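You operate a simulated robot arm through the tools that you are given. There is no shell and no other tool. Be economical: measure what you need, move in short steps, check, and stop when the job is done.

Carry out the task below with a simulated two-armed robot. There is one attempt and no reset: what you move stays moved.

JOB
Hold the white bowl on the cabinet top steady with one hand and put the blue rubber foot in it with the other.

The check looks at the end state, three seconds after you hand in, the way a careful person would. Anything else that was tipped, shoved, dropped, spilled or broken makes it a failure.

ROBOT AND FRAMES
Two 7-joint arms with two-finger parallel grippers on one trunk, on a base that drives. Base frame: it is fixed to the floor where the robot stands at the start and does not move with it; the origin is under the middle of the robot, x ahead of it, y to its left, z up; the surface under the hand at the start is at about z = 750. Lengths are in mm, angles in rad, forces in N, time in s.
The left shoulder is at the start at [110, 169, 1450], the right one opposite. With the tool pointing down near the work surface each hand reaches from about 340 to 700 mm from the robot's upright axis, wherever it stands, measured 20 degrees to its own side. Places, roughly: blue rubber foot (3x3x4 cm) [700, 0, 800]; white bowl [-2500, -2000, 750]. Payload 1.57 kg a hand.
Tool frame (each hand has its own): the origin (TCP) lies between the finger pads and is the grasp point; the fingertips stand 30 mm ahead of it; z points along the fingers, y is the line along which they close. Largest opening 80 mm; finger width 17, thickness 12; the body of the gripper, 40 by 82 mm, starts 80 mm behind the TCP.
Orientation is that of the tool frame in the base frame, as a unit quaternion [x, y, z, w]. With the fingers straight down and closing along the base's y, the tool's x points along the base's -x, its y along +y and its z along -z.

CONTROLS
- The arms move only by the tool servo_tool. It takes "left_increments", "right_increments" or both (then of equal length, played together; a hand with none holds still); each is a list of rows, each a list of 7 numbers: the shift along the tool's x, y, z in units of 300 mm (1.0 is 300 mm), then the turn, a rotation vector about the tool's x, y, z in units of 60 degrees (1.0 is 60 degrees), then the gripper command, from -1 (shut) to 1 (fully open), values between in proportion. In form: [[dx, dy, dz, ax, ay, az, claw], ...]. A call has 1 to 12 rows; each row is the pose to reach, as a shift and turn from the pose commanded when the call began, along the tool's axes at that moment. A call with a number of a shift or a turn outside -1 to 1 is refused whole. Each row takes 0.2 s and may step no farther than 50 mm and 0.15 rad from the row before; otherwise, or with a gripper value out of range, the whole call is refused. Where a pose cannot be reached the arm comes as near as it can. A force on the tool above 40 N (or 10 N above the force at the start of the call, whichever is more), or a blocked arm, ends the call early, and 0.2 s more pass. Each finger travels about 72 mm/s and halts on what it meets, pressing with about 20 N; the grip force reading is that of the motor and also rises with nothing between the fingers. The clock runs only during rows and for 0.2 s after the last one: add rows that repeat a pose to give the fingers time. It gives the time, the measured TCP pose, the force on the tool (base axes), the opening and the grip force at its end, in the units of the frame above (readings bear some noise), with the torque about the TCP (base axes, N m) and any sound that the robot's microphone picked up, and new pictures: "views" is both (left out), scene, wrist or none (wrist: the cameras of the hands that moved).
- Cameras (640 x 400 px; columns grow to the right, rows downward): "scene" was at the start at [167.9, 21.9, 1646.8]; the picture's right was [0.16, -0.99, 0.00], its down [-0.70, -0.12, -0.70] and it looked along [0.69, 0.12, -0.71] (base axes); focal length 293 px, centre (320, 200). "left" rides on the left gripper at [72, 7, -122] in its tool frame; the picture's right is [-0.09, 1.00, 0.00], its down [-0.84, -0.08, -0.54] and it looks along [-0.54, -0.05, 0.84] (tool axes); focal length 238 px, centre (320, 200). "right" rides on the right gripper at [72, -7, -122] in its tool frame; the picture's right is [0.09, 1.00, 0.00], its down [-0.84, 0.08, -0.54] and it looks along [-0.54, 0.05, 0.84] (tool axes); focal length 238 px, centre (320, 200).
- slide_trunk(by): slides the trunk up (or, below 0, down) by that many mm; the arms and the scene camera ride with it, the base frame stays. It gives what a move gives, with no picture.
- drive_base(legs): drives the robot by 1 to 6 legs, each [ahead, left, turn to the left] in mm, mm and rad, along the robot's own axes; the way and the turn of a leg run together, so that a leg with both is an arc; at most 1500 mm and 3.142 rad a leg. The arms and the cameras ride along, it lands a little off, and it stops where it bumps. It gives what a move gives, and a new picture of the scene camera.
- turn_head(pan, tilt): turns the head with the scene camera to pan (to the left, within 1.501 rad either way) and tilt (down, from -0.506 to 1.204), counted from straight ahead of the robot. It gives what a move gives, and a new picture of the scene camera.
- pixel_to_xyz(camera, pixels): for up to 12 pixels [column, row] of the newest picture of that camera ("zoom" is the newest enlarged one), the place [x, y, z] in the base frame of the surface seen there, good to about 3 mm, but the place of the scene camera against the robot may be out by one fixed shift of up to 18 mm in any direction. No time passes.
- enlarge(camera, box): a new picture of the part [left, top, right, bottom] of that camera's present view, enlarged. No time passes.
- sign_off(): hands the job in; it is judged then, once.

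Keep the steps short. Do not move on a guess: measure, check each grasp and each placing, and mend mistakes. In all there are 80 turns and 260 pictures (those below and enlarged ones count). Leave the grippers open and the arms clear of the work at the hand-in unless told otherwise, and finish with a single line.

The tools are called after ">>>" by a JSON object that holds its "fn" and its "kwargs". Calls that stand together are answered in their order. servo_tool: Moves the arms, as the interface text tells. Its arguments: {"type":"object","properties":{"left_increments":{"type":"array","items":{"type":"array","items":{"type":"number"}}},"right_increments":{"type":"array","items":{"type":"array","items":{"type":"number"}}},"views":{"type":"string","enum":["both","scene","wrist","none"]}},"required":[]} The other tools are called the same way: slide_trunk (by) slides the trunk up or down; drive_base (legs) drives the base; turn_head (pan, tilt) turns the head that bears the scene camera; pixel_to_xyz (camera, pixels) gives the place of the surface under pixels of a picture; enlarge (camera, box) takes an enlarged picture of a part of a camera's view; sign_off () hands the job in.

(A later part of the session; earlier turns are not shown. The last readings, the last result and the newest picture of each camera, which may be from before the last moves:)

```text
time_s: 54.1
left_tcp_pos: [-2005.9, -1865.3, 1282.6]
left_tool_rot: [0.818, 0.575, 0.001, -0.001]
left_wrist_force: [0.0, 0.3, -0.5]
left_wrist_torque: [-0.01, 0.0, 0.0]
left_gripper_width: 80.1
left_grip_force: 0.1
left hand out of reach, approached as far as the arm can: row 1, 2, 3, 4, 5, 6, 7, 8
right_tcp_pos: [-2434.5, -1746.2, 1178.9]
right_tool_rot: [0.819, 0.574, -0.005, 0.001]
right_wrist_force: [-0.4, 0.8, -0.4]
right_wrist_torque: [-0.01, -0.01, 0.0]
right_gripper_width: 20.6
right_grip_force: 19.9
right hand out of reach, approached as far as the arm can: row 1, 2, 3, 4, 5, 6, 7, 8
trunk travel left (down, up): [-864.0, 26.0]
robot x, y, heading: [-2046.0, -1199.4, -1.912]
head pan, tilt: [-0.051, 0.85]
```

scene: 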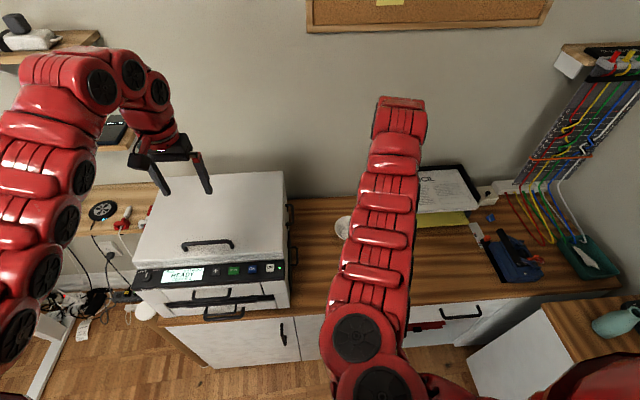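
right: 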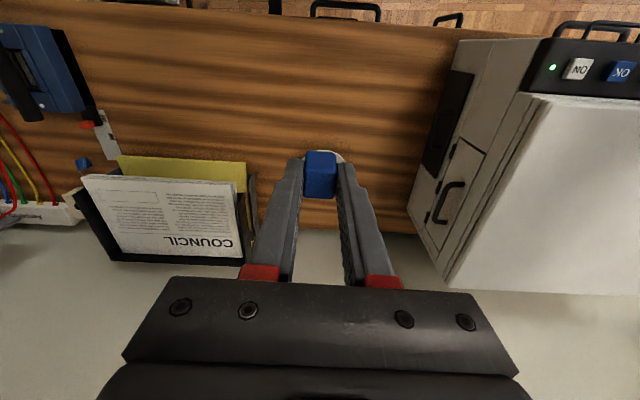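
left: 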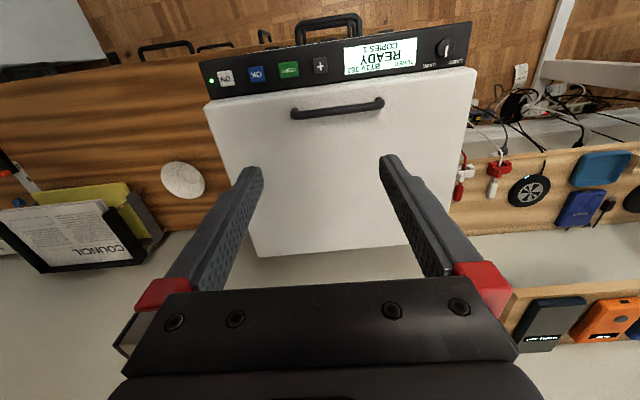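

The left arm is at its inner limit up here. I'll try moving it 50 forward first, then down 120 (tips stay above the printer, top 1016).

>>> {"fn": "servo_tool", "kwargs": {"left_increments": [[-0.15, 0, 0, 0, 0, 0, 1], [-0.2, 0, 0.1, 0, 0, 0, 1], [-0.2, 0, 0.22, 0, 0, 0, 1], [-0.2, 0, 0.35, 0, 0, 0, 1], [-0.2, 0, 0.45, 0, 0, 0, 1], [-0.2, 0, 0.45, 0, 0, 0, 1]], "views": "none"}}

>>> {"fn": "pixel_to_xyz", "kwargs": {"camera": "right", "pixels": [[410, 210], [445, 100], [440, 90], [470, 60], [340, 152], [258, 180], [245, 205], [320, 38], [345, 158], [420, 25]]}}

```text
time_s: 55.5
left_tcp_pos: [-2024.8, -1917.0, 1146.7]
left_tool_rot: [0.818, 0.575, 0.0, 0.001]
left_wrist_force: [0.6, 0.0, -0.2]
left_wrist_torque: [0.01, 0.0, 0.01]
left_gripper_width: 79.7
left_grip_force: 0.1
right_tcp_pos: [-2434.7, -1745.2, 1179.5]
right_tool_rot: [0.819, 0.574, -0.006, 0.0]
right_wrist_force: [-0.6, 0.2, -0.2]
right_wrist_torque: [0.02, 0.06, -0.01]
right_gripper_width: 20.7
right_grip_force: 20.2
trunk travel left (down, up): [-864.0, 26.0]
robot x, y, heading: [-2046.6, -1199.6, -1.921]
head pan, tilt: [-0.051, 0.85]
```

```text
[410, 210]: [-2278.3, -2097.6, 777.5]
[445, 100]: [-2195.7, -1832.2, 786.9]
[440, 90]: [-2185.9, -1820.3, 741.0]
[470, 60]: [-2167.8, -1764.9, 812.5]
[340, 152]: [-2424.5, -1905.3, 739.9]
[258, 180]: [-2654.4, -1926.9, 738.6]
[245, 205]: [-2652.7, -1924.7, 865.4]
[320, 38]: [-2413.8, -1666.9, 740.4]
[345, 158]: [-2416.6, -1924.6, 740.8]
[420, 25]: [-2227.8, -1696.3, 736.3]
```

Left arm is free now. Printer side is 230 left of the bowl centre, the paper tray 169 right, and the counter edge 268 in front. I'll draw the left hand back, then drive 155 right and 160 ahead.

>>> {"fn": "servo_tool", "kwargs": {"left_increments": [[0.13, 0, 0, 0, 0, 0, 1], [0.26, 0, 0, 0, 0, 0, 1], [0.33, 0, 0, 0, 0, 0, 1]], "views": "none"}}

>>> {"fn": "drive_base", "kwargs": {"legs": [[0, -155, 0], [150, 0, 0]]}}

>>> {"fn": "enlarge", "kwargs": {"camera": "left", "box": [0, 0, 640, 400]}}

```text
time_s: 56.3
left_tcp_pos: [-2003.3, -1891.2, 1141.1]
left_tool_rot: [0.818, 0.575, 0.001, -0.001]
left_wrist_force: [0.1, -0.1, 0.4]
left_wrist_torque: [-0.01, 0.01, 0.0]
left_gripper_width: 79.9
left_grip_force: 0.1
left hand out of reach, approached as far as the arm can: row 1, 2, 3
right_tcp_pos: [-2434.9, -1747.4, 1178.4]
right_tool_rot: [0.818, 0.575, -0.006, 0.0]
right_wrist_force: [1.0, 0.4, -0.4]
right_wrist_torque: [0.0, 0.0, -0.01]
right_gripper_width: 20.6
right_grip_force: 19.8
trunk travel left (down, up): [-864.0, 26.0]
robot x, y, heading: [-2047.1, -1199.4, -1.917]
head pan, tilt: [-0.051, 0.85]
```

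```text
time_s: 58.6
left_tcp_pos: [-2196.3, -1977.7, 1143.5]
left_tool_rot: [0.817, 0.577, 0.0, -0.001]
left_wrist_force: [-0.7, -0.4, 0.0]
left_wrist_torque: [0.01, 0.01, 0.03]
left_gripper_width: 80.3
left_grip_force: 0.1
right_tcp_pos: [-2628.1, -1835.8, 1181.1]
right_tool_rot: [0.817, 0.576, -0.006, 0.001]
right_wrist_force: [-0.3, 0.5, -1.2]
right_wrist_torque: [-0.02, 0.0, -0.05]
right_gripper_width: 20.6
right_grip_force: 19.8
trunk travel left (down, up): [-864.0, 26.0]
robot x, y, heading: [-2242.3, -1291.1, -1.916]
head pan, tilt: [-0.051, 0.85]
```

scene: 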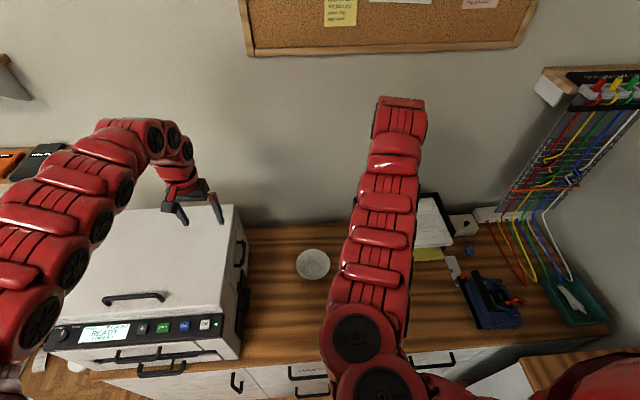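

```text
1.00 times, centred on (320, 200) of left (not enlarged: the box is as wide or as high as the picture)
```

zoom: 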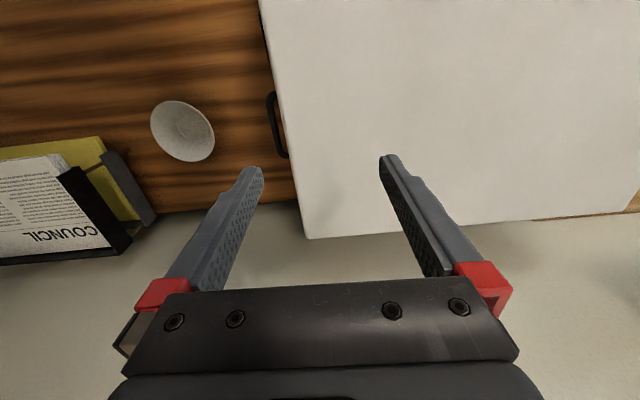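

The bowl is now ahead and clear in the scene view at (313,264). Re-measuring the rim with the left camera.

>>> {"fn": "enlarge", "kwargs": {"camera": "left", "box": [134, 90, 230, 170]}}

>>> {"fn": "enlarge", "kwargs": {"camera": "scene", "box": [273, 239, 353, 289]}}

>>> {"fn": "pixel_to_xyz", "kwargs": {"camera": "zoom", "pixels": [[320, 200], [320, 90], [320, 305], [190, 200], [450, 200]]}}

```text
5.00 times, centred on (182, 130) of left
```

zoom: 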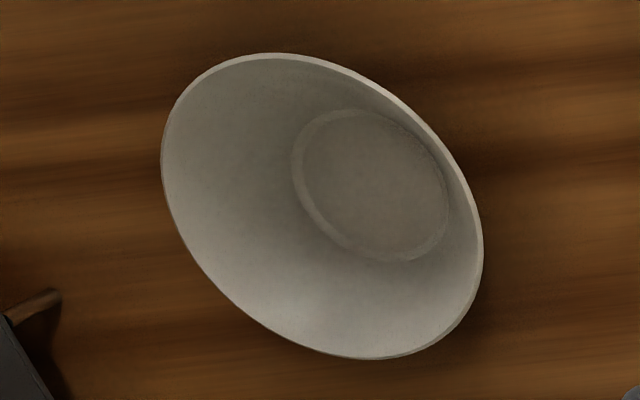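

```text
8.00 times, centred on (313, 264) of scene
```

zoom: 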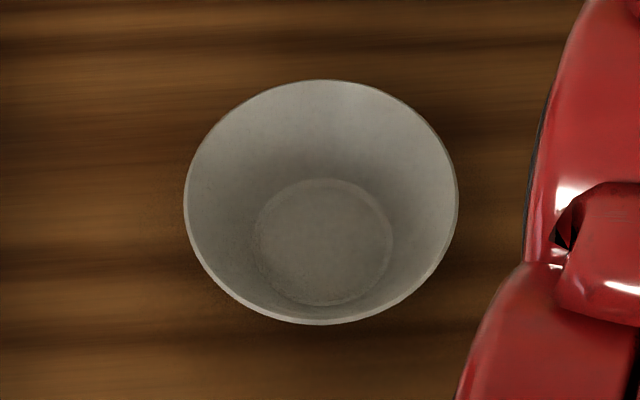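

```text
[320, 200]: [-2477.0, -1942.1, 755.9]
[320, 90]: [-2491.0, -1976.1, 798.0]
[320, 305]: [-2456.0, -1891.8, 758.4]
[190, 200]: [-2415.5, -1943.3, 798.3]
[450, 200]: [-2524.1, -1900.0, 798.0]
```

I'll get rim points in the left camera's own picture too.

>>> {"fn": "servo_tool", "kwargs": {"left_increments": [[0, 0, 0, 0, 0, 0, 1]], "views": "wrist"}}

>>> {"fn": "pixel_to_xyz", "kwargs": {"camera": "left", "pixels": [[152, 124], [214, 140], [173, 102], [192, 161], [210, 121], [162, 145], [160, 108], [210, 155], [192, 125]]}}

```text
time_s: 59.0
left_tcp_pos: [-2197.2, -1979.7, 1142.8]
left_tool_rot: [0.817, 0.577, 0.0, -0.001]
left_wrist_force: [-0.3, -0.8, -0.4]
left_wrist_torque: [0.0, -0.02, 0.01]
left_gripper_width: 80.3
left_grip_force: 0.1
right_tcp_pos: [-2629.2, -1837.1, 1179.2]
right_tool_rot: [0.817, 0.576, -0.006, 0.0]
right_wrist_force: [0.1, 0.9, -0.8]
right_wrist_torque: [0.01, 0.02, 0.01]
right_gripper_width: 20.4
right_grip_force: 20.1
trunk travel left (down, up): [-864.0, 26.0]
robot x, y, heading: [-2246.4, -1286.9, -1.909]
head pan, tilt: [-0.051, 0.85]
```

left: 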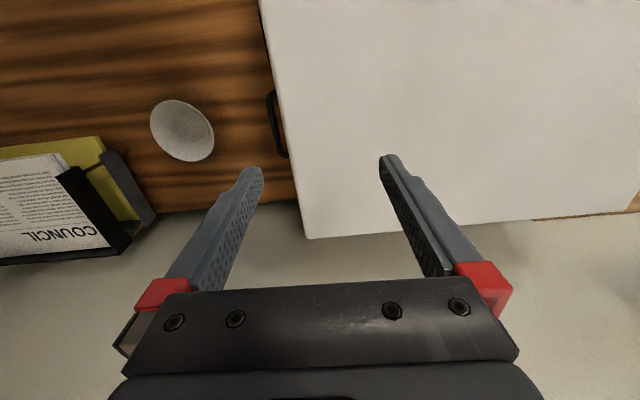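

```text
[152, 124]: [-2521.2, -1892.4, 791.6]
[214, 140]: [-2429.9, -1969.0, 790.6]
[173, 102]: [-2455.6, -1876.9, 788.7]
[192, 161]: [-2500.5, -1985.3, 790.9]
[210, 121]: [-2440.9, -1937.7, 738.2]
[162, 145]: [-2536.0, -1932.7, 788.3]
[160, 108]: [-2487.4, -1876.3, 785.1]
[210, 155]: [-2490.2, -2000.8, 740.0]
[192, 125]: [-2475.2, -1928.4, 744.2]
```

Bowl centre (-2477,-1931), radius 60, rim z 791, inside bottom 744. Plan: left hand grips the left rim leaning 30° outward, which matches the wall slope; the right hand comes down vertically. First I'll bring both hands in laterally (left to 100 left of the bowl, right to 110 right), then drive 60 ahead for reach.

>>> {"fn": "servo_tool", "kwargs": {"left_increments": [[0, -0.15, 0, 0, 0, 0, 1], [0, -0.3, 0, 0, 0, 0, 1], [0, -0.45, 0, 0, 0, 0, 1], [0, -0.6, 0, 0, 0, 0, 1], [0, -0.6, 0, 0, 0, 0, 1]], "right_increments": [[0, 0.05, 0, 0, 0, 0, -1], [0, 0.1, 0, 0, 0, 0, -1], [0, 0.15, 0, 0, 0, 0, -1], [0, 0.2, 0, 0, 0, 0, -1], [0, 0.217, 0, 0, 0, 0, -1]], "views": "none"}}

>>> {"fn": "drive_base", "kwargs": {"legs": [[60, 0, 0]]}}

```text
time_s: 60.2
left_tcp_pos: [-2369.6, -1924.2, 1142.3]
left_tool_rot: [0.816, 0.577, 0.003, -0.002]
left_wrist_force: [-0.1, -0.1, -0.7]
left_wrist_torque: [0.02, 0.01, 0.02]
left_gripper_width: 80.1
left_grip_force: 0.0
left hand out of reach, approached as far as the arm can: row 1, 2, 3, 4, 5
right_tcp_pos: [-2566.4, -1859.8, 1179.1]
right_tool_rot: [0.817, 0.577, -0.006, 0.001]
right_wrist_force: [0.3, -0.4, 0.3]
right_wrist_torque: [0.03, 0.04, 0.0]
right_gripper_width: 20.6
right_grip_force: 20.3
trunk travel left (down, up): [-864.0, 26.0]
robot x, y, heading: [-2242.7, -1290.5, -1.907]
head pan, tilt: [-0.051, 0.85]
```

```text
time_s: 61.2
left_tcp_pos: [-2387.1, -1972.7, 1145.3]
left_tool_rot: [0.816, 0.578, 0.002, -0.001]
left_wrist_force: [0.4, 0.1, 0.5]
left_wrist_torque: [-0.05, 0.02, 0.0]
left_gripper_width: 79.9
left_grip_force: 0.0
right_tcp_pos: [-2585.2, -1909.2, 1181.2]
right_tool_rot: [0.817, 0.577, -0.008, 0.001]
right_wrist_force: [0.6, -0.4, 0.3]
right_wrist_torque: [-0.04, 0.04, 0.0]
right_gripper_width: 20.5
right_grip_force: 20.1
trunk travel left (down, up): [-864.0, 26.0]
robot x, y, heading: [-2264.4, -1344.7, -1.911]
head pan, tilt: [-0.051, 0.85]
```

scene: 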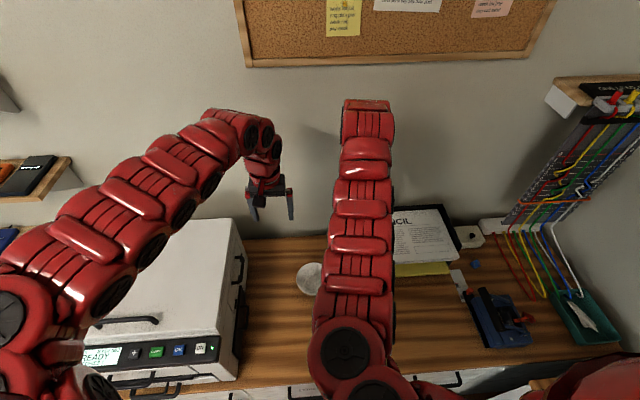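

No bump. I'll measure the left forearm's height over the printer before lowering the trunk.

>>> {"fn": "pixel_to_xyz", "kwargs": {"camera": "scene", "pixels": [[215, 140], [170, 165], [125, 205], [80, 250], [30, 310], [180, 240], [230, 240], [190, 350], [310, 280], [350, 150], [345, 345]]}}

```text
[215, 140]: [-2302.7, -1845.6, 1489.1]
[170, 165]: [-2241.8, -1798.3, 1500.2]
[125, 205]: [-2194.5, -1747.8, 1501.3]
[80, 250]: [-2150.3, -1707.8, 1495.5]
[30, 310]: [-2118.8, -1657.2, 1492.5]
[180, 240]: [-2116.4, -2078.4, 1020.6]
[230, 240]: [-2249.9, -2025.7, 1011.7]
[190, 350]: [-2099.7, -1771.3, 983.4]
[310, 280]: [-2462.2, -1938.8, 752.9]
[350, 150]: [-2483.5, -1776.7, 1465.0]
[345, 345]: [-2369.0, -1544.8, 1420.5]
```

Forearm top is about 1495 (underside ~1385) and the printer 1020, so lowering 200 is safe.

>>> {"fn": "slide_trunk", "kwargs": {"by": -200}}

>>> {"fn": "enlarge", "kwargs": {"camera": "left", "box": [0, 0, 640, 400]}}

>>> {"fn": "enlarge", "kwargs": {"camera": "right", "box": [0, 0, 640, 400]}}

>>> {"fn": "pixel_to_xyz", "kwargs": {"camera": "zoom", "pixels": [[320, 100], [420, 120]]}}

```text
time_s: 63.4
left_tcp_pos: [-2386.9, -1977.0, 943.0]
left_tool_rot: [0.817, 0.577, 0.002, -0.003]
left_wrist_force: [-0.6, -0.4, -0.6]
left_wrist_torque: [0.0, 0.02, -0.01]
left_gripper_width: 80.1
left_grip_force: 0.1
right_tcp_pos: [-2586.0, -1913.9, 978.5]
right_tool_rot: [0.816, 0.577, -0.006, 0.001]
right_wrist_force: [0.4, 0.2, -0.7]
right_wrist_torque: [-0.01, 0.02, 0.02]
right_gripper_width: 20.6
right_grip_force: 19.8
trunk travel left (down, up): [-664.0, 226.0]
robot x, y, heading: [-2265.0, -1341.7, -1.912]
head pan, tilt: [-0.051, 0.85]
```

```text
1.00 times, centred on (320, 200) of left (not enlarged: the box is as wide or as high as the picture)
```

zoom: 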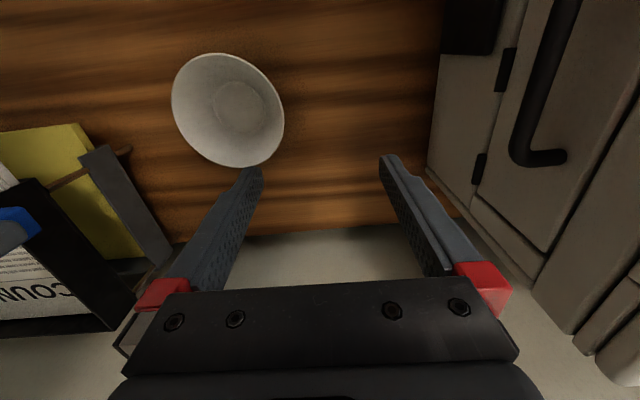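

```text
1.00 times, centred on (320, 200) of right (not enlarged: the box is as wide or as high as the picture)
```

zoom: 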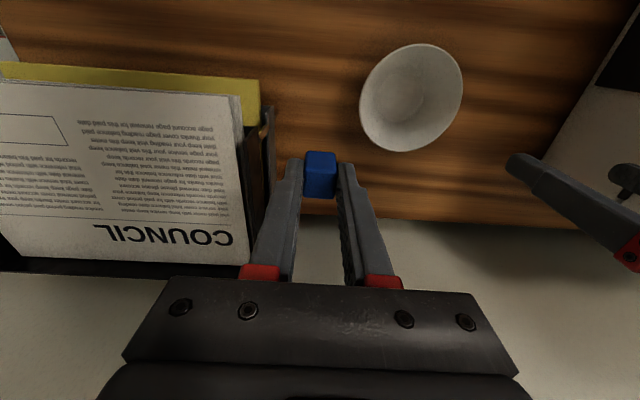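

```text
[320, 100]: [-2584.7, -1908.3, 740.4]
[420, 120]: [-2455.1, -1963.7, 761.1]
```

Both cameras see the bowl. Measuring the rim again with the right zoom (1:1) picture.

>>> {"fn": "pixel_to_xyz", "kwargs": {"camera": "zoom", "pixels": [[361, 108], [461, 86], [428, 45], [395, 150], [372, 72], [452, 125], [410, 97], [271, 130], [262, 180], [330, 212]]}}

>>> {"fn": "servo_tool", "kwargs": {"left_increments": [[0, 0, 0, 0, 0, 0, 0.0], [0, 0, 0, 0, 0, 0, 0.0]], "views": "wrist"}}

>>> {"fn": "pixel_to_xyz", "kwargs": {"camera": "left", "pixels": [[174, 105], [283, 125], [205, 55], [245, 165], [268, 80], [195, 148], [236, 105], [500, 130], [440, 180]]}}

```text
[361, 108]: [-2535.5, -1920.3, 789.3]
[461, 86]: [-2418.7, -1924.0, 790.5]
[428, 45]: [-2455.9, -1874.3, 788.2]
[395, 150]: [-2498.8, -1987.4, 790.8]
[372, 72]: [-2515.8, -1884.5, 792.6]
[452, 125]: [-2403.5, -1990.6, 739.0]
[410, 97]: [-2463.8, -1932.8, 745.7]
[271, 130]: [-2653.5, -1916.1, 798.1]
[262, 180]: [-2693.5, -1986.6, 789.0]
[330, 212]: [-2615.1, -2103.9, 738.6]
```

```text
time_s: 64.0
left_tcp_pos: [-2390.0, -1978.4, 942.3]
left_tool_rot: [0.816, 0.578, 0.002, -0.002]
left_wrist_force: [-0.4, -0.9, 0.7]
left_wrist_torque: [0.01, -0.03, 0.02]
left_gripper_width: 39.9
left_grip_force: 0.0
right_tcp_pos: [-2585.8, -1914.9, 977.3]
right_tool_rot: [0.817, 0.577, -0.007, 0.0]
right_wrist_force: [0.0, 0.5, -0.3]
right_wrist_torque: [-0.01, 0.0, 0.02]
right_gripper_width: 20.5
right_grip_force: 20.2
trunk travel left (down, up): [-664.0, 226.0]
robot x, y, heading: [-2265.6, -1342.1, -1.911]
head pan, tilt: [-0.051, 0.85]
```

left: 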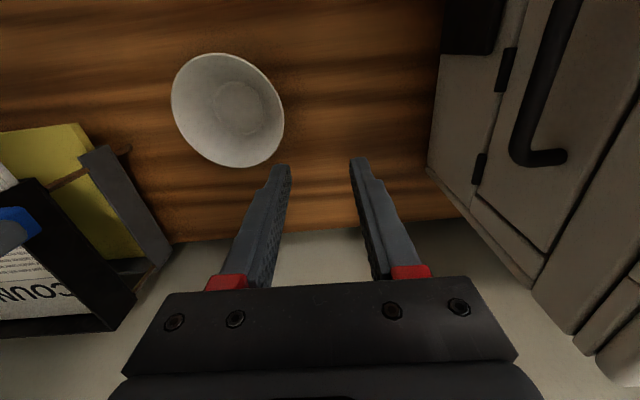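

```text
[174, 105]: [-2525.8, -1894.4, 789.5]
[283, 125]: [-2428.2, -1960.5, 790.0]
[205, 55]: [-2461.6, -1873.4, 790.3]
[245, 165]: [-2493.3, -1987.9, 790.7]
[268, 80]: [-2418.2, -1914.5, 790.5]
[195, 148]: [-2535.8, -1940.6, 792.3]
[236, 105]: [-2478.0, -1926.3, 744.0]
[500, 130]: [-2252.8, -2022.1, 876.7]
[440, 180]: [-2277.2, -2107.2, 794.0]
```

Bowl centre confirmed at (-2477,-1930), rim 790. Left gripper is half open (40). I'll tilt the left hand 20° outward and go to a standoff 60 mm back from the left rim.

>>> {"fn": "servo_tool", "kwargs": {"left_increments": [[0.02, -0.02, 0.06, 0.1, 0, 0, 0], [0.04, -0.04, 0.12, 0.2, 0, 0, 0], [0.052, -0.054, 0.18, 0.3, 0, 0, 0], [0.052, -0.054, 0.24, 0.333, 0, 0, 0], [0.052, -0.054, 0.287, 0.333, 0, 0, 0], [0.052, -0.054, 0.287, 0.333, 0, 0, 0]], "views": "both"}}

```text
time_s: 65.4
left_tcp_pos: [-2399.3, -1957.0, 856.2]
left_tool_rot: [0.803, 0.57, -0.098, -0.145]
left_wrist_force: [-0.3, 1.0, -0.3]
left_wrist_torque: [0.02, -0.01, 0.02]
left_gripper_width: 39.8
left_grip_force: 0.1
left hand out of reach, approached as far as the arm can: row 1, 2, 3
right_tcp_pos: [-2585.1, -1914.4, 978.2]
right_tool_rot: [0.817, 0.577, -0.006, 0.0]
right_wrist_force: [0.2, 0.8, -0.3]
right_wrist_torque: [0.01, 0.03, 0.0]
right_gripper_width: 20.6
right_grip_force: 20.0
trunk travel left (down, up): [-664.0, 226.0]
robot x, y, heading: [-2268.3, -1346.6, -1.913]
head pan, tilt: [-0.051, 0.85]
```

scene: 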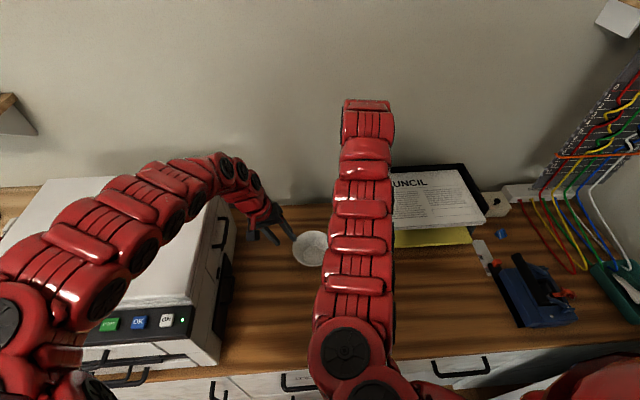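
left: 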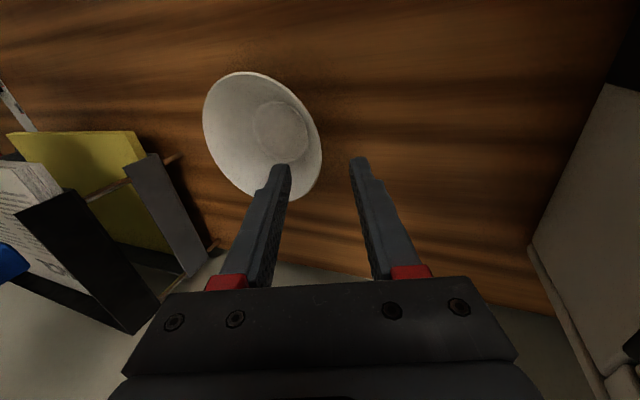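

The rim's left edge lies between the fingers. I'll check wrist-to-printer clearance before advancing.

>>> {"fn": "pixel_to_xyz", "kwargs": {"camera": "scene", "pixels": [[200, 180], [225, 170], [245, 180], [150, 195], [180, 225], [212, 205], [100, 230], [165, 258], [206, 300], [225, 225]]}}

>>> {"fn": "enlarge", "kwargs": {"camera": "scene", "box": [140, 130, 340, 290]}}

```text
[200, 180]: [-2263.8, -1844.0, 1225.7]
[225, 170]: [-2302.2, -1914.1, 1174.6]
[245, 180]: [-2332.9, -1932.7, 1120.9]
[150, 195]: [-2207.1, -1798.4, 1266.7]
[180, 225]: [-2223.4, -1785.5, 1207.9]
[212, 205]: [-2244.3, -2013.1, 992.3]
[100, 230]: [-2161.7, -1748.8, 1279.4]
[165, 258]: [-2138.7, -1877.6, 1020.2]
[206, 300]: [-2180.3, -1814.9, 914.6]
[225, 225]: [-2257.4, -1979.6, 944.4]
```

```text
2.50 times, centred on (240, 210) of scene
```

zoom: 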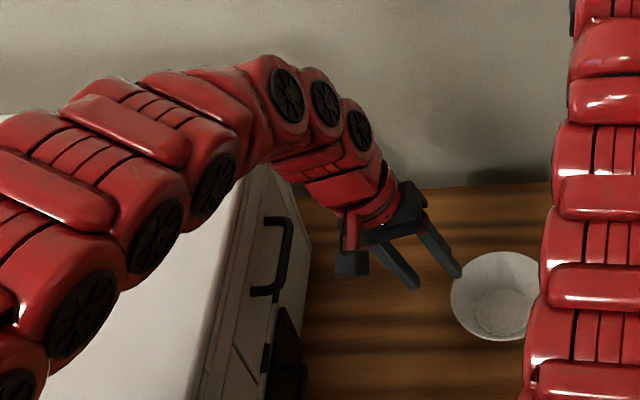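

Underside of the forearm is about 1115 at the printer edge, top 1020; advancing lowers it ≤56. OK. I'll advance 57 mm along the tool in small steps.

>>> {"fn": "servo_tool", "kwargs": {"left_increments": [[0, 0, 0.05, 0, 0, 0, 0], [0, 0, 0.1, 0, 0, 0, 0], [0, 0, 0.15, 0, 0, 0, 0], [0, 0, 0.19, 0, 0, 0, 0], [0, 0, 0.19, 0, 0, 0, 0]], "views": "both"}}

```text
time_s: 66.6
left_tcp_pos: [-2415.9, -1950.2, 802.1]
left_tool_rot: [0.803, 0.569, -0.097, -0.145]
left_wrist_force: [0.1, 0.5, 0.6]
left_wrist_torque: [0.01, 0.0, -0.01]
left_gripper_width: 40.2
left_grip_force: 0.0
right_tcp_pos: [-2586.4, -1913.5, 977.8]
right_tool_rot: [0.816, 0.578, -0.006, -0.001]
right_wrist_force: [-0.5, -0.6, -0.2]
right_wrist_torque: [0.04, 0.01, -0.04]
right_gripper_width: 20.6
right_grip_force: 20.1
trunk travel left (down, up): [-664.0, 226.0]
robot x, y, heading: [-2262.2, -1342.5, -1.912]
head pan, tilt: [-0.051, 0.85]
```

scene: 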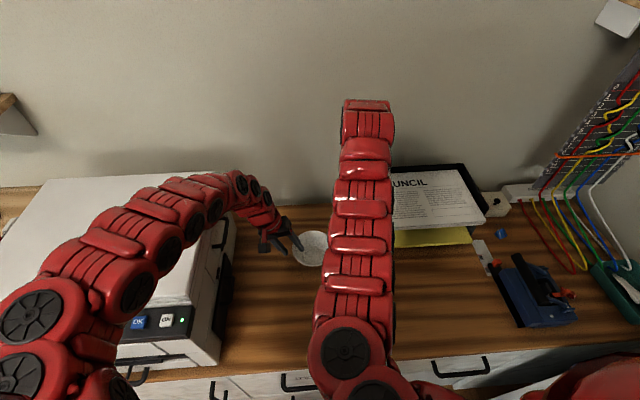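
left: 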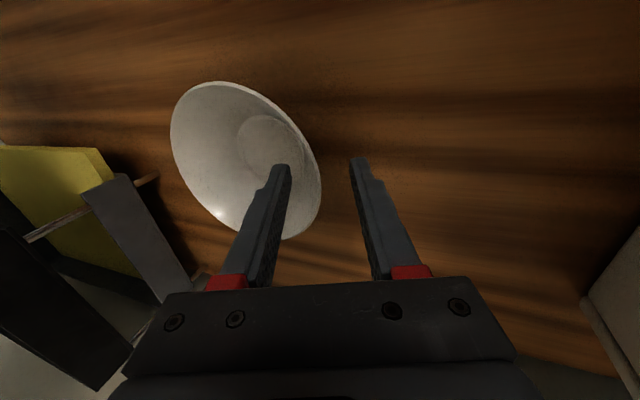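

The rim at column 322 is centred between the fingers (inner 285, outer 355). Closing gradually.

>>> {"fn": "servo_tool", "kwargs": {"left_increments": [[0, 0, 0, 0, 0, 0, -0.3], [0, 0, 0, 0, 0, 0, -0.6], [0, 0, 0, 0, 0, 0, -0.8], [0, 0, 0, 0, 0, 0, -1], [0, 0, 0, 0, 0, 0, -1], [0, 0, 0, 0, 0, 0, -1]], "views": "wrist"}}

```text
time_s: 68.0
left_tcp_pos: [-2415.1, -1949.0, 801.8]
left_tool_rot: [0.803, 0.57, -0.098, -0.143]
left_wrist_force: [-3.0, -0.5, 8.5]
left_wrist_torque: [0.31, 0.45, 0.14]
left_gripper_width: 8.5
left_grip_force: 19.4
right_tcp_pos: [-2586.4, -1913.5, 977.3]
right_tool_rot: [0.817, 0.577, -0.007, 0.0]
right_wrist_force: [0.2, -0.4, -0.2]
right_wrist_torque: [-0.01, -0.02, -0.02]
right_gripper_width: 20.6
right_grip_force: 19.6
trunk travel left (down, up): [-664.0, 226.0]
robot x, y, heading: [-2263.6, -1341.4, -1.912]
head pan, tilt: [-0.051, 0.85]
```

left: 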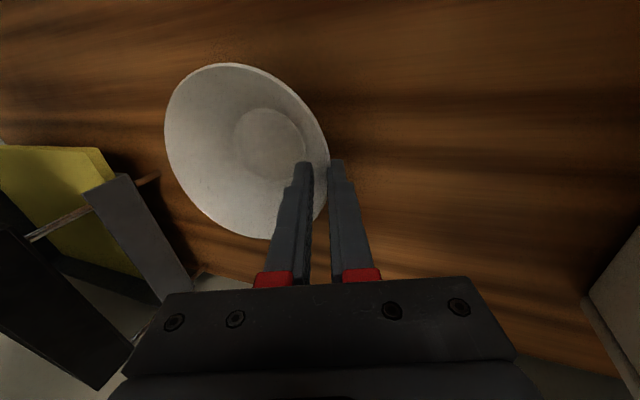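

Gripped (8.5 mm), with a small load of 8.5 N. The bowl shifted slightly in the view, so I'll check whether it's tilted.

>>> {"fn": "pixel_to_xyz", "kwargs": {"camera": "left", "pixels": [[167, 125], [230, 66], [326, 150], [265, 236], [190, 190], [295, 102], [268, 135], [240, 135], [295, 140]]}}

>>> {"fn": "enlarge", "kwargs": {"camera": "right", "box": [300, 0, 620, 200]}}

>>> {"fn": "pixel_to_xyz", "kwargs": {"camera": "zoom", "pixels": [[122, 215], [322, 170], [258, 92], [190, 298], [145, 145], [220, 195]]}}

```text
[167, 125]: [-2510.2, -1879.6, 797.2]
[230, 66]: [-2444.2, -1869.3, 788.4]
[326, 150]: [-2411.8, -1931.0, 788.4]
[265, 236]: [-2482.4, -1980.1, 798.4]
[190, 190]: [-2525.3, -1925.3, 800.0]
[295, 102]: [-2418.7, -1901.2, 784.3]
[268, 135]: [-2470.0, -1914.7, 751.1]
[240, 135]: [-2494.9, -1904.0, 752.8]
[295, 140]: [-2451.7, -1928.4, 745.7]
```

```text
2.00 times, centred on (460, 100) of right
```

zoom: 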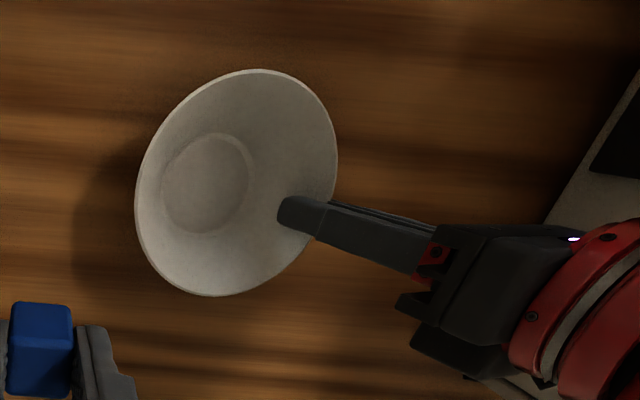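

```text
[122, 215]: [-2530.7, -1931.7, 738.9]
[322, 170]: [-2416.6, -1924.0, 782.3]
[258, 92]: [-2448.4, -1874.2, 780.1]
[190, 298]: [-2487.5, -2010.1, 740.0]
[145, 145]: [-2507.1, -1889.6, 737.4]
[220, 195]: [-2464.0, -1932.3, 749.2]
```

The bowl tilted about 7° when the wall aligned with the fingers (right rim 800, left 787). I'll lean the hand 7° further out and 3 mm up to level it back on the counter.

>>> {"fn": "servo_tool", "kwargs": {"left_increments": [[0, 0, -0.01, 0, 0, 0, -1], [0, 0, -0.01, 0.04, 0, 0, -1], [0, 0, -0.01, 0.08, 0, 0, -1], [0, 0, -0.01, 0.117, 0, 0, -1], [0, 0, -0.01, 0.117, 0, 0, -1]], "views": "wrist"}}

>>> {"fn": "enlarge", "kwargs": {"camera": "right", "box": [300, 0, 620, 200]}}

```text
time_s: 69.2
left_tcp_pos: [-2416.3, -1949.0, 805.2]
left_tool_rot: [0.793, 0.562, -0.132, -0.193]
left_wrist_force: [-0.9, 1.2, 5.8]
left_wrist_torque: [0.45, 0.3, 0.06]
left_gripper_width: 4.0
left_grip_force: 20.3
right_tcp_pos: [-2587.1, -1912.7, 977.9]
right_tool_rot: [0.817, 0.577, -0.007, 0.0]
right_wrist_force: [1.0, -0.9, -1.1]
right_wrist_torque: [0.0, -0.02, 0.0]
right_gripper_width: 20.4
right_grip_force: 19.6
trunk travel left (down, up): [-664.0, 226.0]
robot x, y, heading: [-2263.0, -1343.8, -1.916]
head pan, tilt: [-0.051, 0.85]
```

left: 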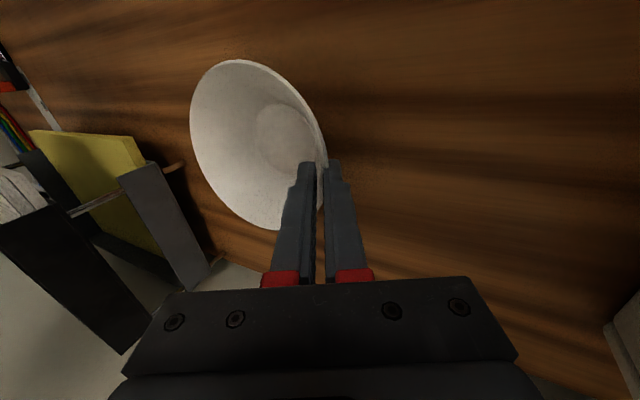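

```text
2.00 times, centred on (460, 100) of right
```

zoom: 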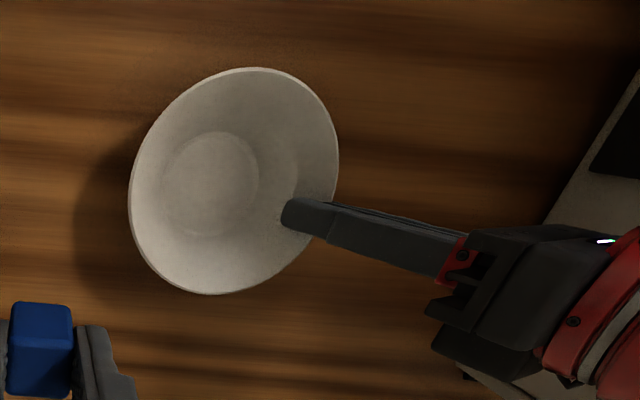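

Grip firmer (4.0 mm). Checking the level again.

>>> {"fn": "pixel_to_xyz", "kwargs": {"camera": "left", "pixels": [[193, 112], [235, 63], [300, 95], [325, 150], [260, 226], [205, 165], [280, 130], [262, 130], [310, 120]]}}

>>> {"fn": "pixel_to_xyz", "kwargs": {"camera": "zoom", "pixels": [[132, 200], [336, 160], [250, 70], [210, 291], [150, 135], [210, 180], [180, 180], [240, 180]]}}

```text
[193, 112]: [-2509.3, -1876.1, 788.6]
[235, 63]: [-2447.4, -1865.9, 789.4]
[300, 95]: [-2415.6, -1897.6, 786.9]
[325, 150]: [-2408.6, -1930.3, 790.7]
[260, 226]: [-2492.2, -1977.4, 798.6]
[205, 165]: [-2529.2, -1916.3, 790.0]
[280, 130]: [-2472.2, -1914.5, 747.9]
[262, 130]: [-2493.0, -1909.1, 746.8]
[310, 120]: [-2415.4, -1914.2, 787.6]
```

```text
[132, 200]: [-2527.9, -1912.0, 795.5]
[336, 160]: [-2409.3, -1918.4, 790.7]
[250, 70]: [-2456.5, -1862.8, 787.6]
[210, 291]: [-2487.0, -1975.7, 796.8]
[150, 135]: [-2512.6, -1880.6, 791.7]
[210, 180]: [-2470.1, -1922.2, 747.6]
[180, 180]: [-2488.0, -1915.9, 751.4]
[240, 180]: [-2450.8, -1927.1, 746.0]
```

The bowl is nearly level (rim 788–797), centre now ≈(-2470,-1920). Next the right hand goes above a point 10 mm right of centre, (-2479,-1917), keeping its height.

>>> {"fn": "servo_tool", "kwargs": {"right_increments": [[0.04, 0.12, 0, 0, 0, 0, -1], [0.08, 0.24, 0, 0, 0, 0, -1], [0.108, 0.344, 0, 0, 0, 0, -1], [0.108, 0.344, 0, 0, 0, 0, -1]], "views": "both"}}

```text
time_s: 70.2
left_tcp_pos: [-2413.8, -1950.4, 806.5]
left_tool_rot: [0.793, 0.563, -0.133, -0.192]
left_wrist_force: [4.1, -1.2, 8.9]
left_wrist_torque: [0.49, 0.13, -0.13]
left_gripper_width: 4.1
left_grip_force: 20.5
right_tcp_pos: [-2476.1, -1926.4, 980.6]
right_tool_rot: [0.817, 0.576, -0.006, 0.0]
right_wrist_force: [-0.5, 0.0, 0.4]
right_wrist_torque: [-0.03, 0.01, -0.02]
right_gripper_width: 20.3
right_grip_force: 20.4
right hand out of reach, approached as far as the arm can: row 1, 2, 3, 4
trunk travel left (down, up): [-664.0, 226.0]
robot x, y, heading: [-2265.2, -1347.0, -1.908]
head pan, tilt: [-0.051, 0.85]
```

scene: 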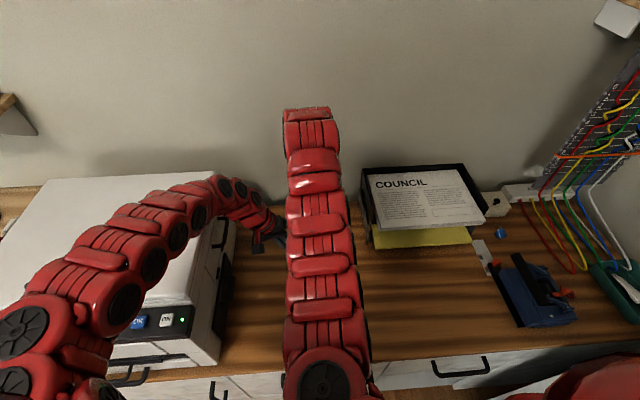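
right: 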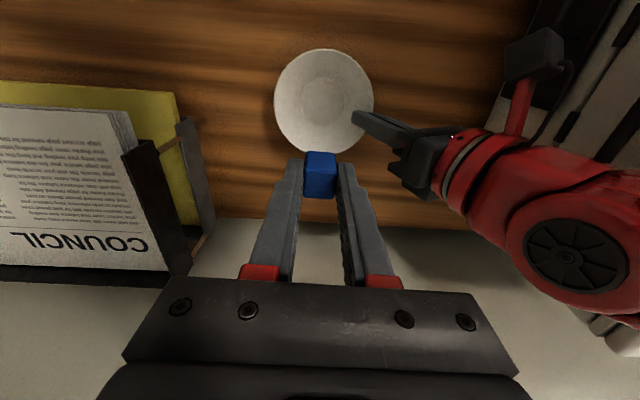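

Right hand is above the bowl, and the left gripper is clear to its side. I'll lower to z≈850 with a small correction, then check.

>>> {"fn": "servo_tool", "kwargs": {"right_increments": [[0, 0, 0.1, 0, 0, 0, -1], [0.01, -0.01, 0.2, 0, 0, 0, -1], [0.025, -0.019, 0.3, 0, 0, 0, -1], [0.025, -0.019, 0.4, 0, 0, 0, -1], [0.025, -0.019, 0.433, 0, 0, 0, -1], [0.025, -0.019, 0.433, 0, 0, 0, -1]], "views": "wrist"}}

>>> {"fn": "enlarge", "kwargs": {"camera": "left", "box": [0, 0, 640, 400]}}

>>> {"fn": "pixel_to_xyz", "kwargs": {"camera": "zoom", "pixels": [[265, 100], [250, 75]]}}

```text
time_s: 71.6
left_tcp_pos: [-2415.1, -1949.5, 805.1]
left_tool_rot: [0.793, 0.562, -0.133, -0.193]
left_wrist_force: [1.2, -1.7, 6.6]
left_wrist_torque: [0.29, 0.21, 0.01]
left_gripper_width: 4.0
left_grip_force: 20.2
right_tcp_pos: [-2480.0, -1919.9, 850.7]
right_tool_rot: [0.816, 0.577, -0.006, 0.001]
right_wrist_force: [-0.3, -0.4, 0.0]
right_wrist_torque: [0.02, 0.02, -0.01]
right_gripper_width: 20.6
right_grip_force: 19.7
trunk travel left (down, up): [-664.0, 226.0]
robot x, y, heading: [-2264.3, -1343.6, -1.909]
head pan, tilt: [-0.051, 0.85]
```

right: 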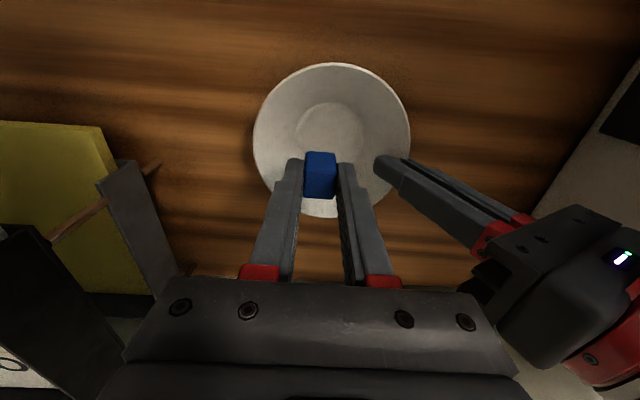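

```text
1.00 times, centred on (320, 200) of left (not enlarged: the box is as wide or as high as the picture)
```

zoom: 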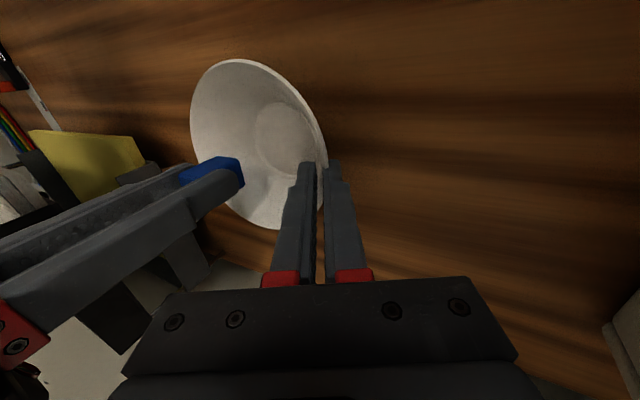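

```text
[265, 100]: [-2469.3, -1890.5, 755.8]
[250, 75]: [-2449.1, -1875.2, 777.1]
```

Clear gaps all round. I'll locate the bowl's bottom with the right camera to aim the last descent.

>>> {"fn": "pixel_to_xyz", "kwargs": {"camera": "right", "pixels": [[297, 132], [361, 132], [330, 105], [330, 148], [330, 130], [254, 130], [408, 130], [332, 65], [325, 214], [385, 165]]}}

```text
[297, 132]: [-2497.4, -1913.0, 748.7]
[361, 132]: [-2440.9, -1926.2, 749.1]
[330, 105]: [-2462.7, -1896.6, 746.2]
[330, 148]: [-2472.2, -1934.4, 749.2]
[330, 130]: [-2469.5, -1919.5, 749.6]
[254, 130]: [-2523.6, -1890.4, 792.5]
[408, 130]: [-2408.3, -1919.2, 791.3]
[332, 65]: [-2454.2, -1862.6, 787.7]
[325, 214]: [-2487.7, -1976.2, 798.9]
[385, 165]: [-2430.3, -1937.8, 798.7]
```

Bottom centre is (-2470,-1920), floor z≈748; the foot hangs 38 below the TCP. I'll descend to TCP 793, which puts the foot about 6 mm above the floor.

>>> {"fn": "servo_tool", "kwargs": {"right_increments": [[0, 0, 0.06, 0, 0, 0, -1], [0, 0, 0.12, 0, 0, 0, -1], [0, 0, 0.17, 0, 0, 0, -1], [0, 0, 0.192, 0, 0, 0, -1], [0, 0, 0.192, 0, 0, 0, -1]], "views": "wrist"}}

```text
time_s: 72.8
left_tcp_pos: [-2415.9, -1948.7, 806.8]
left_tool_rot: [0.794, 0.562, -0.133, -0.192]
left_wrist_force: [-2.1, -2.1, -4.4]
left_wrist_torque: [0.63, -0.04, 0.08]
left_gripper_width: 4.8
left_grip_force: 20.0
right_tcp_pos: [-2479.6, -1919.7, 793.5]
right_tool_rot: [0.816, 0.577, -0.008, 0.001]
right_wrist_force: [4.8, -0.7, 26.2]
right_wrist_torque: [-0.4, -0.31, 0.08]
right_gripper_width: 20.8
right_grip_force: 20.0
trunk travel left (down, up): [-664.0, 226.0]
robot x, y, heading: [-2262.2, -1341.1, -1.911]
head pan, tilt: [-0.051, 0.85]
```

right: 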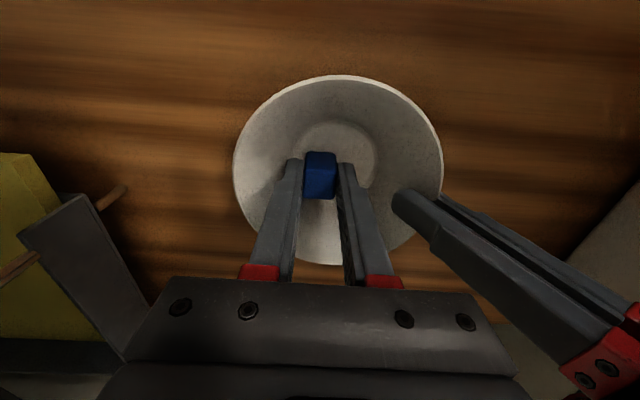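

26 N on the right hand: the foot is touching the bowl. I'll ease up 5 mm, then see the force before opening.

>>> {"fn": "servo_tool", "kwargs": {"right_increments": [[0, 0, -0.01, 0, 0, 0, -1], [0, 0, -0.017, 0, 0, 0, -1], [0, 0, -0.017, 0, 0, 0, -1]], "views": "none"}}

```text
time_s: 73.6
left_tcp_pos: [-2416.0, -1949.9, 804.7]
left_tool_rot: [0.793, 0.562, -0.133, -0.194]
left_wrist_force: [-2.1, 1.5, 5.0]
left_wrist_torque: [0.31, 0.41, 0.13]
left_gripper_width: 3.8
left_grip_force: 20.4
right_tcp_pos: [-2481.0, -1920.0, 796.1]
right_tool_rot: [0.817, 0.577, -0.006, 0.0]
right_wrist_force: [0.8, -0.6, 0.2]
right_wrist_torque: [-0.02, 0.0, 0.0]
right_gripper_width: 20.8
right_grip_force: 19.8
trunk travel left (down, up): [-664.0, 226.0]
robot x, y, heading: [-2264.6, -1342.9, -1.91]
head pan, tilt: [-0.051, 0.85]
```

Force is back to zero, with the foot just above the bowl floor. Opening to about 34 mm to release it.

>>> {"fn": "servo_tool", "kwargs": {"right_increments": [[0, 0, 0, 0, 0, 0, -0.35], [0, 0, 0, 0, 0, 0, -0.15], [0, 0, 0, 0, 0, 0, -0.15], [0, 0, 0, 0, 0, 0, -0.15]], "views": "wrist"}}

```text
time_s: 74.6
left_tcp_pos: [-2416.8, -1950.5, 805.1]
left_tool_rot: [0.793, 0.562, -0.133, -0.194]
left_wrist_force: [-4.3, 0.9, 4.8]
left_wrist_torque: [0.27, 0.42, 0.15]
left_gripper_width: 4.0
left_grip_force: 20.0
right_tcp_pos: [-2481.3, -1919.4, 796.1]
right_tool_rot: [0.817, 0.577, -0.006, 0.0]
right_wrist_force: [2.5, -0.3, 1.1]
right_wrist_torque: [0.0, -0.04, 0.03]
right_gripper_width: 31.7
right_grip_force: 0.1
trunk travel left (down, up): [-664.0, 226.0]
robot x, y, heading: [-2261.6, -1346.3, -1.913]
head pan, tilt: [-0.051, 0.85]
```

right: 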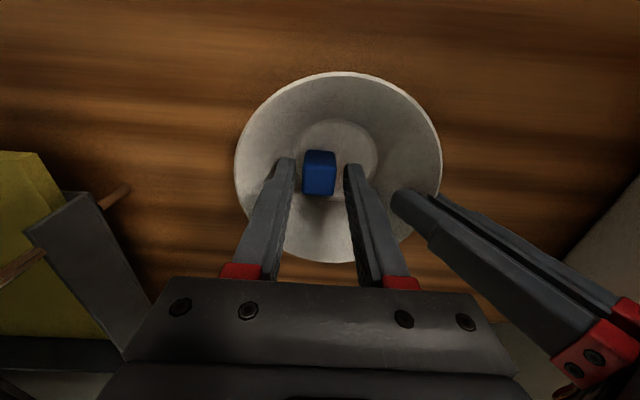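

The foot is free, standing on the bowl floor between the fingers. Raising the right hand straight up.

>>> {"fn": "servo_tool", "kwargs": {"right_increments": [[0, 0, -0.05, 0, 0, 0, -0.2], [0, 0, -0.12, 0, 0, 0, -0.2], [0, 0, -0.22, 0, 0, 0, -0.2], [0, 0, -0.33, 0, 0, 0, -0.2], [0, 0, -0.33, 0, 0, 0, -0.2]], "views": "wrist"}}

```text
time_s: 75.8
left_tcp_pos: [-2414.8, -1949.6, 806.2]
left_tool_rot: [0.793, 0.563, -0.132, -0.192]
left_wrist_force: [1.3, 0.5, 6.7]
left_wrist_torque: [0.45, 0.26, -0.07]
left_gripper_width: 4.0
left_grip_force: 20.3
right_tcp_pos: [-2480.5, -1918.4, 895.1]
right_tool_rot: [0.817, 0.576, -0.006, 0.0]
right_wrist_force: [-0.2, 0.2, 0.2]
right_wrist_torque: [-0.03, 0.01, -0.02]
right_gripper_width: 31.8
right_grip_force: 0.0
trunk travel left (down, up): [-664.0, 226.0]
robot x, y, heading: [-2264.8, -1343.5, -1.912]
head pan, tilt: [-0.051, 0.85]
```

right: 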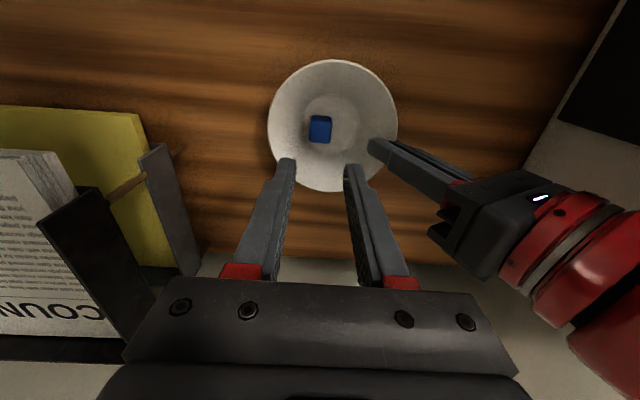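

The foot stands in the bowl. I'll move the right hand up and aside to the right, and open it.

>>> {"fn": "servo_tool", "kwargs": {"right_increments": [[0, 0, -0.13, 0, 0, 0, 0], [0, 0, -0.24, 0, 0, 0, 0.5], [0, -0.12, -0.26, 0, 0, 0, 1], [0, -0.24, -0.26, 0, 0, 0, 1], [0, -0.3, -0.26, 0, 0, 0, 1]], "views": "none"}}

>>> {"fn": "servo_tool", "kwargs": {"left_increments": [[0, 0, 0, 0, 0, 0, -0.8], [0, 0, 0, 0, 0, 0, -0.6], [0, 0, 0, 0, 0, 0, -0.4], [0, 0, 0, 0, 0, 0, -0.25], [0, 0, 0, 0, 0, 0, -0.25]], "views": "wrist"}}

```text
time_s: 77.0
left_tcp_pos: [-2414.6, -1949.9, 806.3]
left_tool_rot: [0.793, 0.562, -0.133, -0.193]
left_wrist_force: [0.2, -0.3, 6.9]
left_wrist_torque: [0.39, 0.27, 0.04]
left_gripper_width: 3.7
left_grip_force: 20.3
right_tcp_pos: [-2480.3, -1921.9, 935.2]
right_tool_rot: [0.816, 0.577, -0.006, 0.0]
right_wrist_force: [1.1, 0.2, 0.3]
right_wrist_torque: [-0.01, -0.01, -0.01]
right_gripper_width: 79.7
right_grip_force: 0.0
right hand out of reach, approached as far as the arm can: row 1, 2, 3, 4, 5
trunk travel left (down, up): [-664.0, 226.0]
robot x, y, heading: [-2262.7, -1343.9, -1.907]
head pan, tilt: [-0.051, 0.85]
```

```text
time_s: 78.2
left_tcp_pos: [-2415.9, -1950.0, 805.1]
left_tool_rot: [0.793, 0.562, -0.132, -0.194]
left_wrist_force: [0.0, -0.5, -0.1]
left_wrist_torque: [0.03, 0.0, -0.01]
left_gripper_width: 30.1
left_grip_force: 0.0
right_tcp_pos: [-2480.4, -1922.9, 935.4]
right_tool_rot: [0.817, 0.577, -0.006, -0.001]
right_wrist_force: [0.7, 0.0, 0.9]
right_wrist_torque: [0.0, -0.02, 0.03]
right_gripper_width: 80.0
right_grip_force: 0.1
trunk travel left (down, up): [-664.0, 226.0]
robot x, y, heading: [-2266.7, -1343.7, -1.913]
head pan, tilt: [-0.051, 0.85]
```

left: 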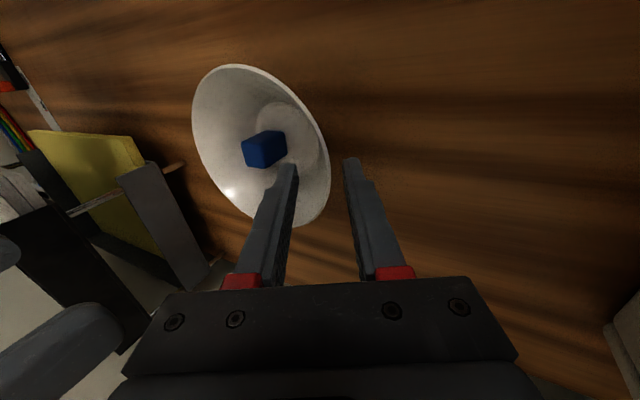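

The left grip is off and the bowl stands. I'll retreat the left hand along its axis, straightening as it rises, while the right moves aside to the right.

>>> {"fn": "servo_tool", "kwargs": {"left_increments": [[0, 0, -0.05, 0, 0, 0, -0.25], [0, 0, -0.1, 0, 0, 0, -0.25], [0, -0.02, -0.17, 0, 0, 0, -0.25], [0, -0.03, -0.25, -0.12, 0, 0, 0], [0, -0.05, -0.3, -0.24, 0, 0, 0], [0, -0.05, -0.35, -0.36, 0, 0, 0.5], [0, -0.05, -0.38, -0.45, 0, 0, 1], [0, -0.05, -0.38, -0.45, 0, 0, 1]], "right_increments": [[0, -0.05, 0, 0, 0, 0, 1], [0, -0.1, 0, 0, 0, 0, 1], [0, -0.15, 0, 0, 0, 0, 1], [0, -0.2, 0, 0, 0, 0, 1], [0, -0.25, 0, 0, 0, 0, 1], [0, -0.3, 0, 0, 0, 0, 1], [0, -0.33, 0, 0, 0, 0, 1], [0, -0.33, 0, 0, 0, 0, 1]], "views": "both"}}

```text
time_s: 80.0
left_tcp_pos: [-2384.3, -1974.1, 911.8]
left_tool_rot: [0.816, 0.578, 0.004, -0.003]
left_wrist_force: [-0.8, 0.4, 0.5]
left_wrist_torque: [-0.03, -0.04, 0.03]
left_gripper_width: 79.9
left_grip_force: 0.0
left hand out of reach, approached as far as the arm can: row 5, 6, 7, 8
right_tcp_pos: [-2570.5, -1904.4, 907.0]
right_tool_rot: [0.816, 0.578, -0.006, 0.001]
right_wrist_force: [-0.1, 0.1, 0.9]
right_wrist_torque: [0.02, 0.0, 0.0]
right_gripper_width: 79.9
right_grip_force: 0.1
right hand out of reach, approached as far as the arm can: row 1, 2, 3, 4, 5, 6, 7, 8
trunk travel left (down, up): [-664.0, 226.0]
robot x, y, heading: [-2267.1, -1344.0, -1.915]
head pan, tilt: [-0.051, 0.85]
```

scene: 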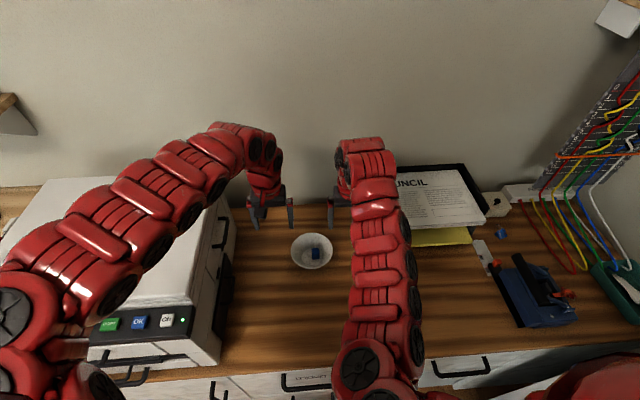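
right: 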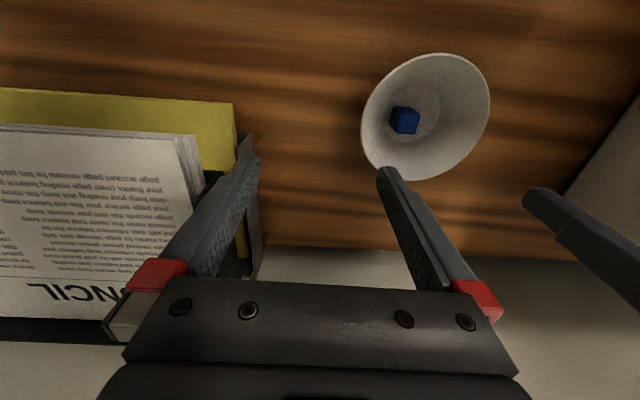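
left: 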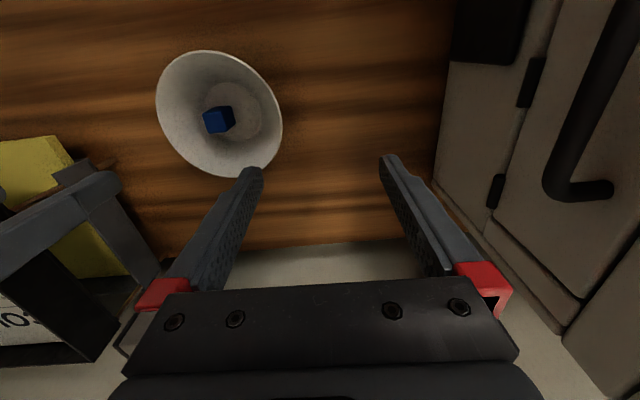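

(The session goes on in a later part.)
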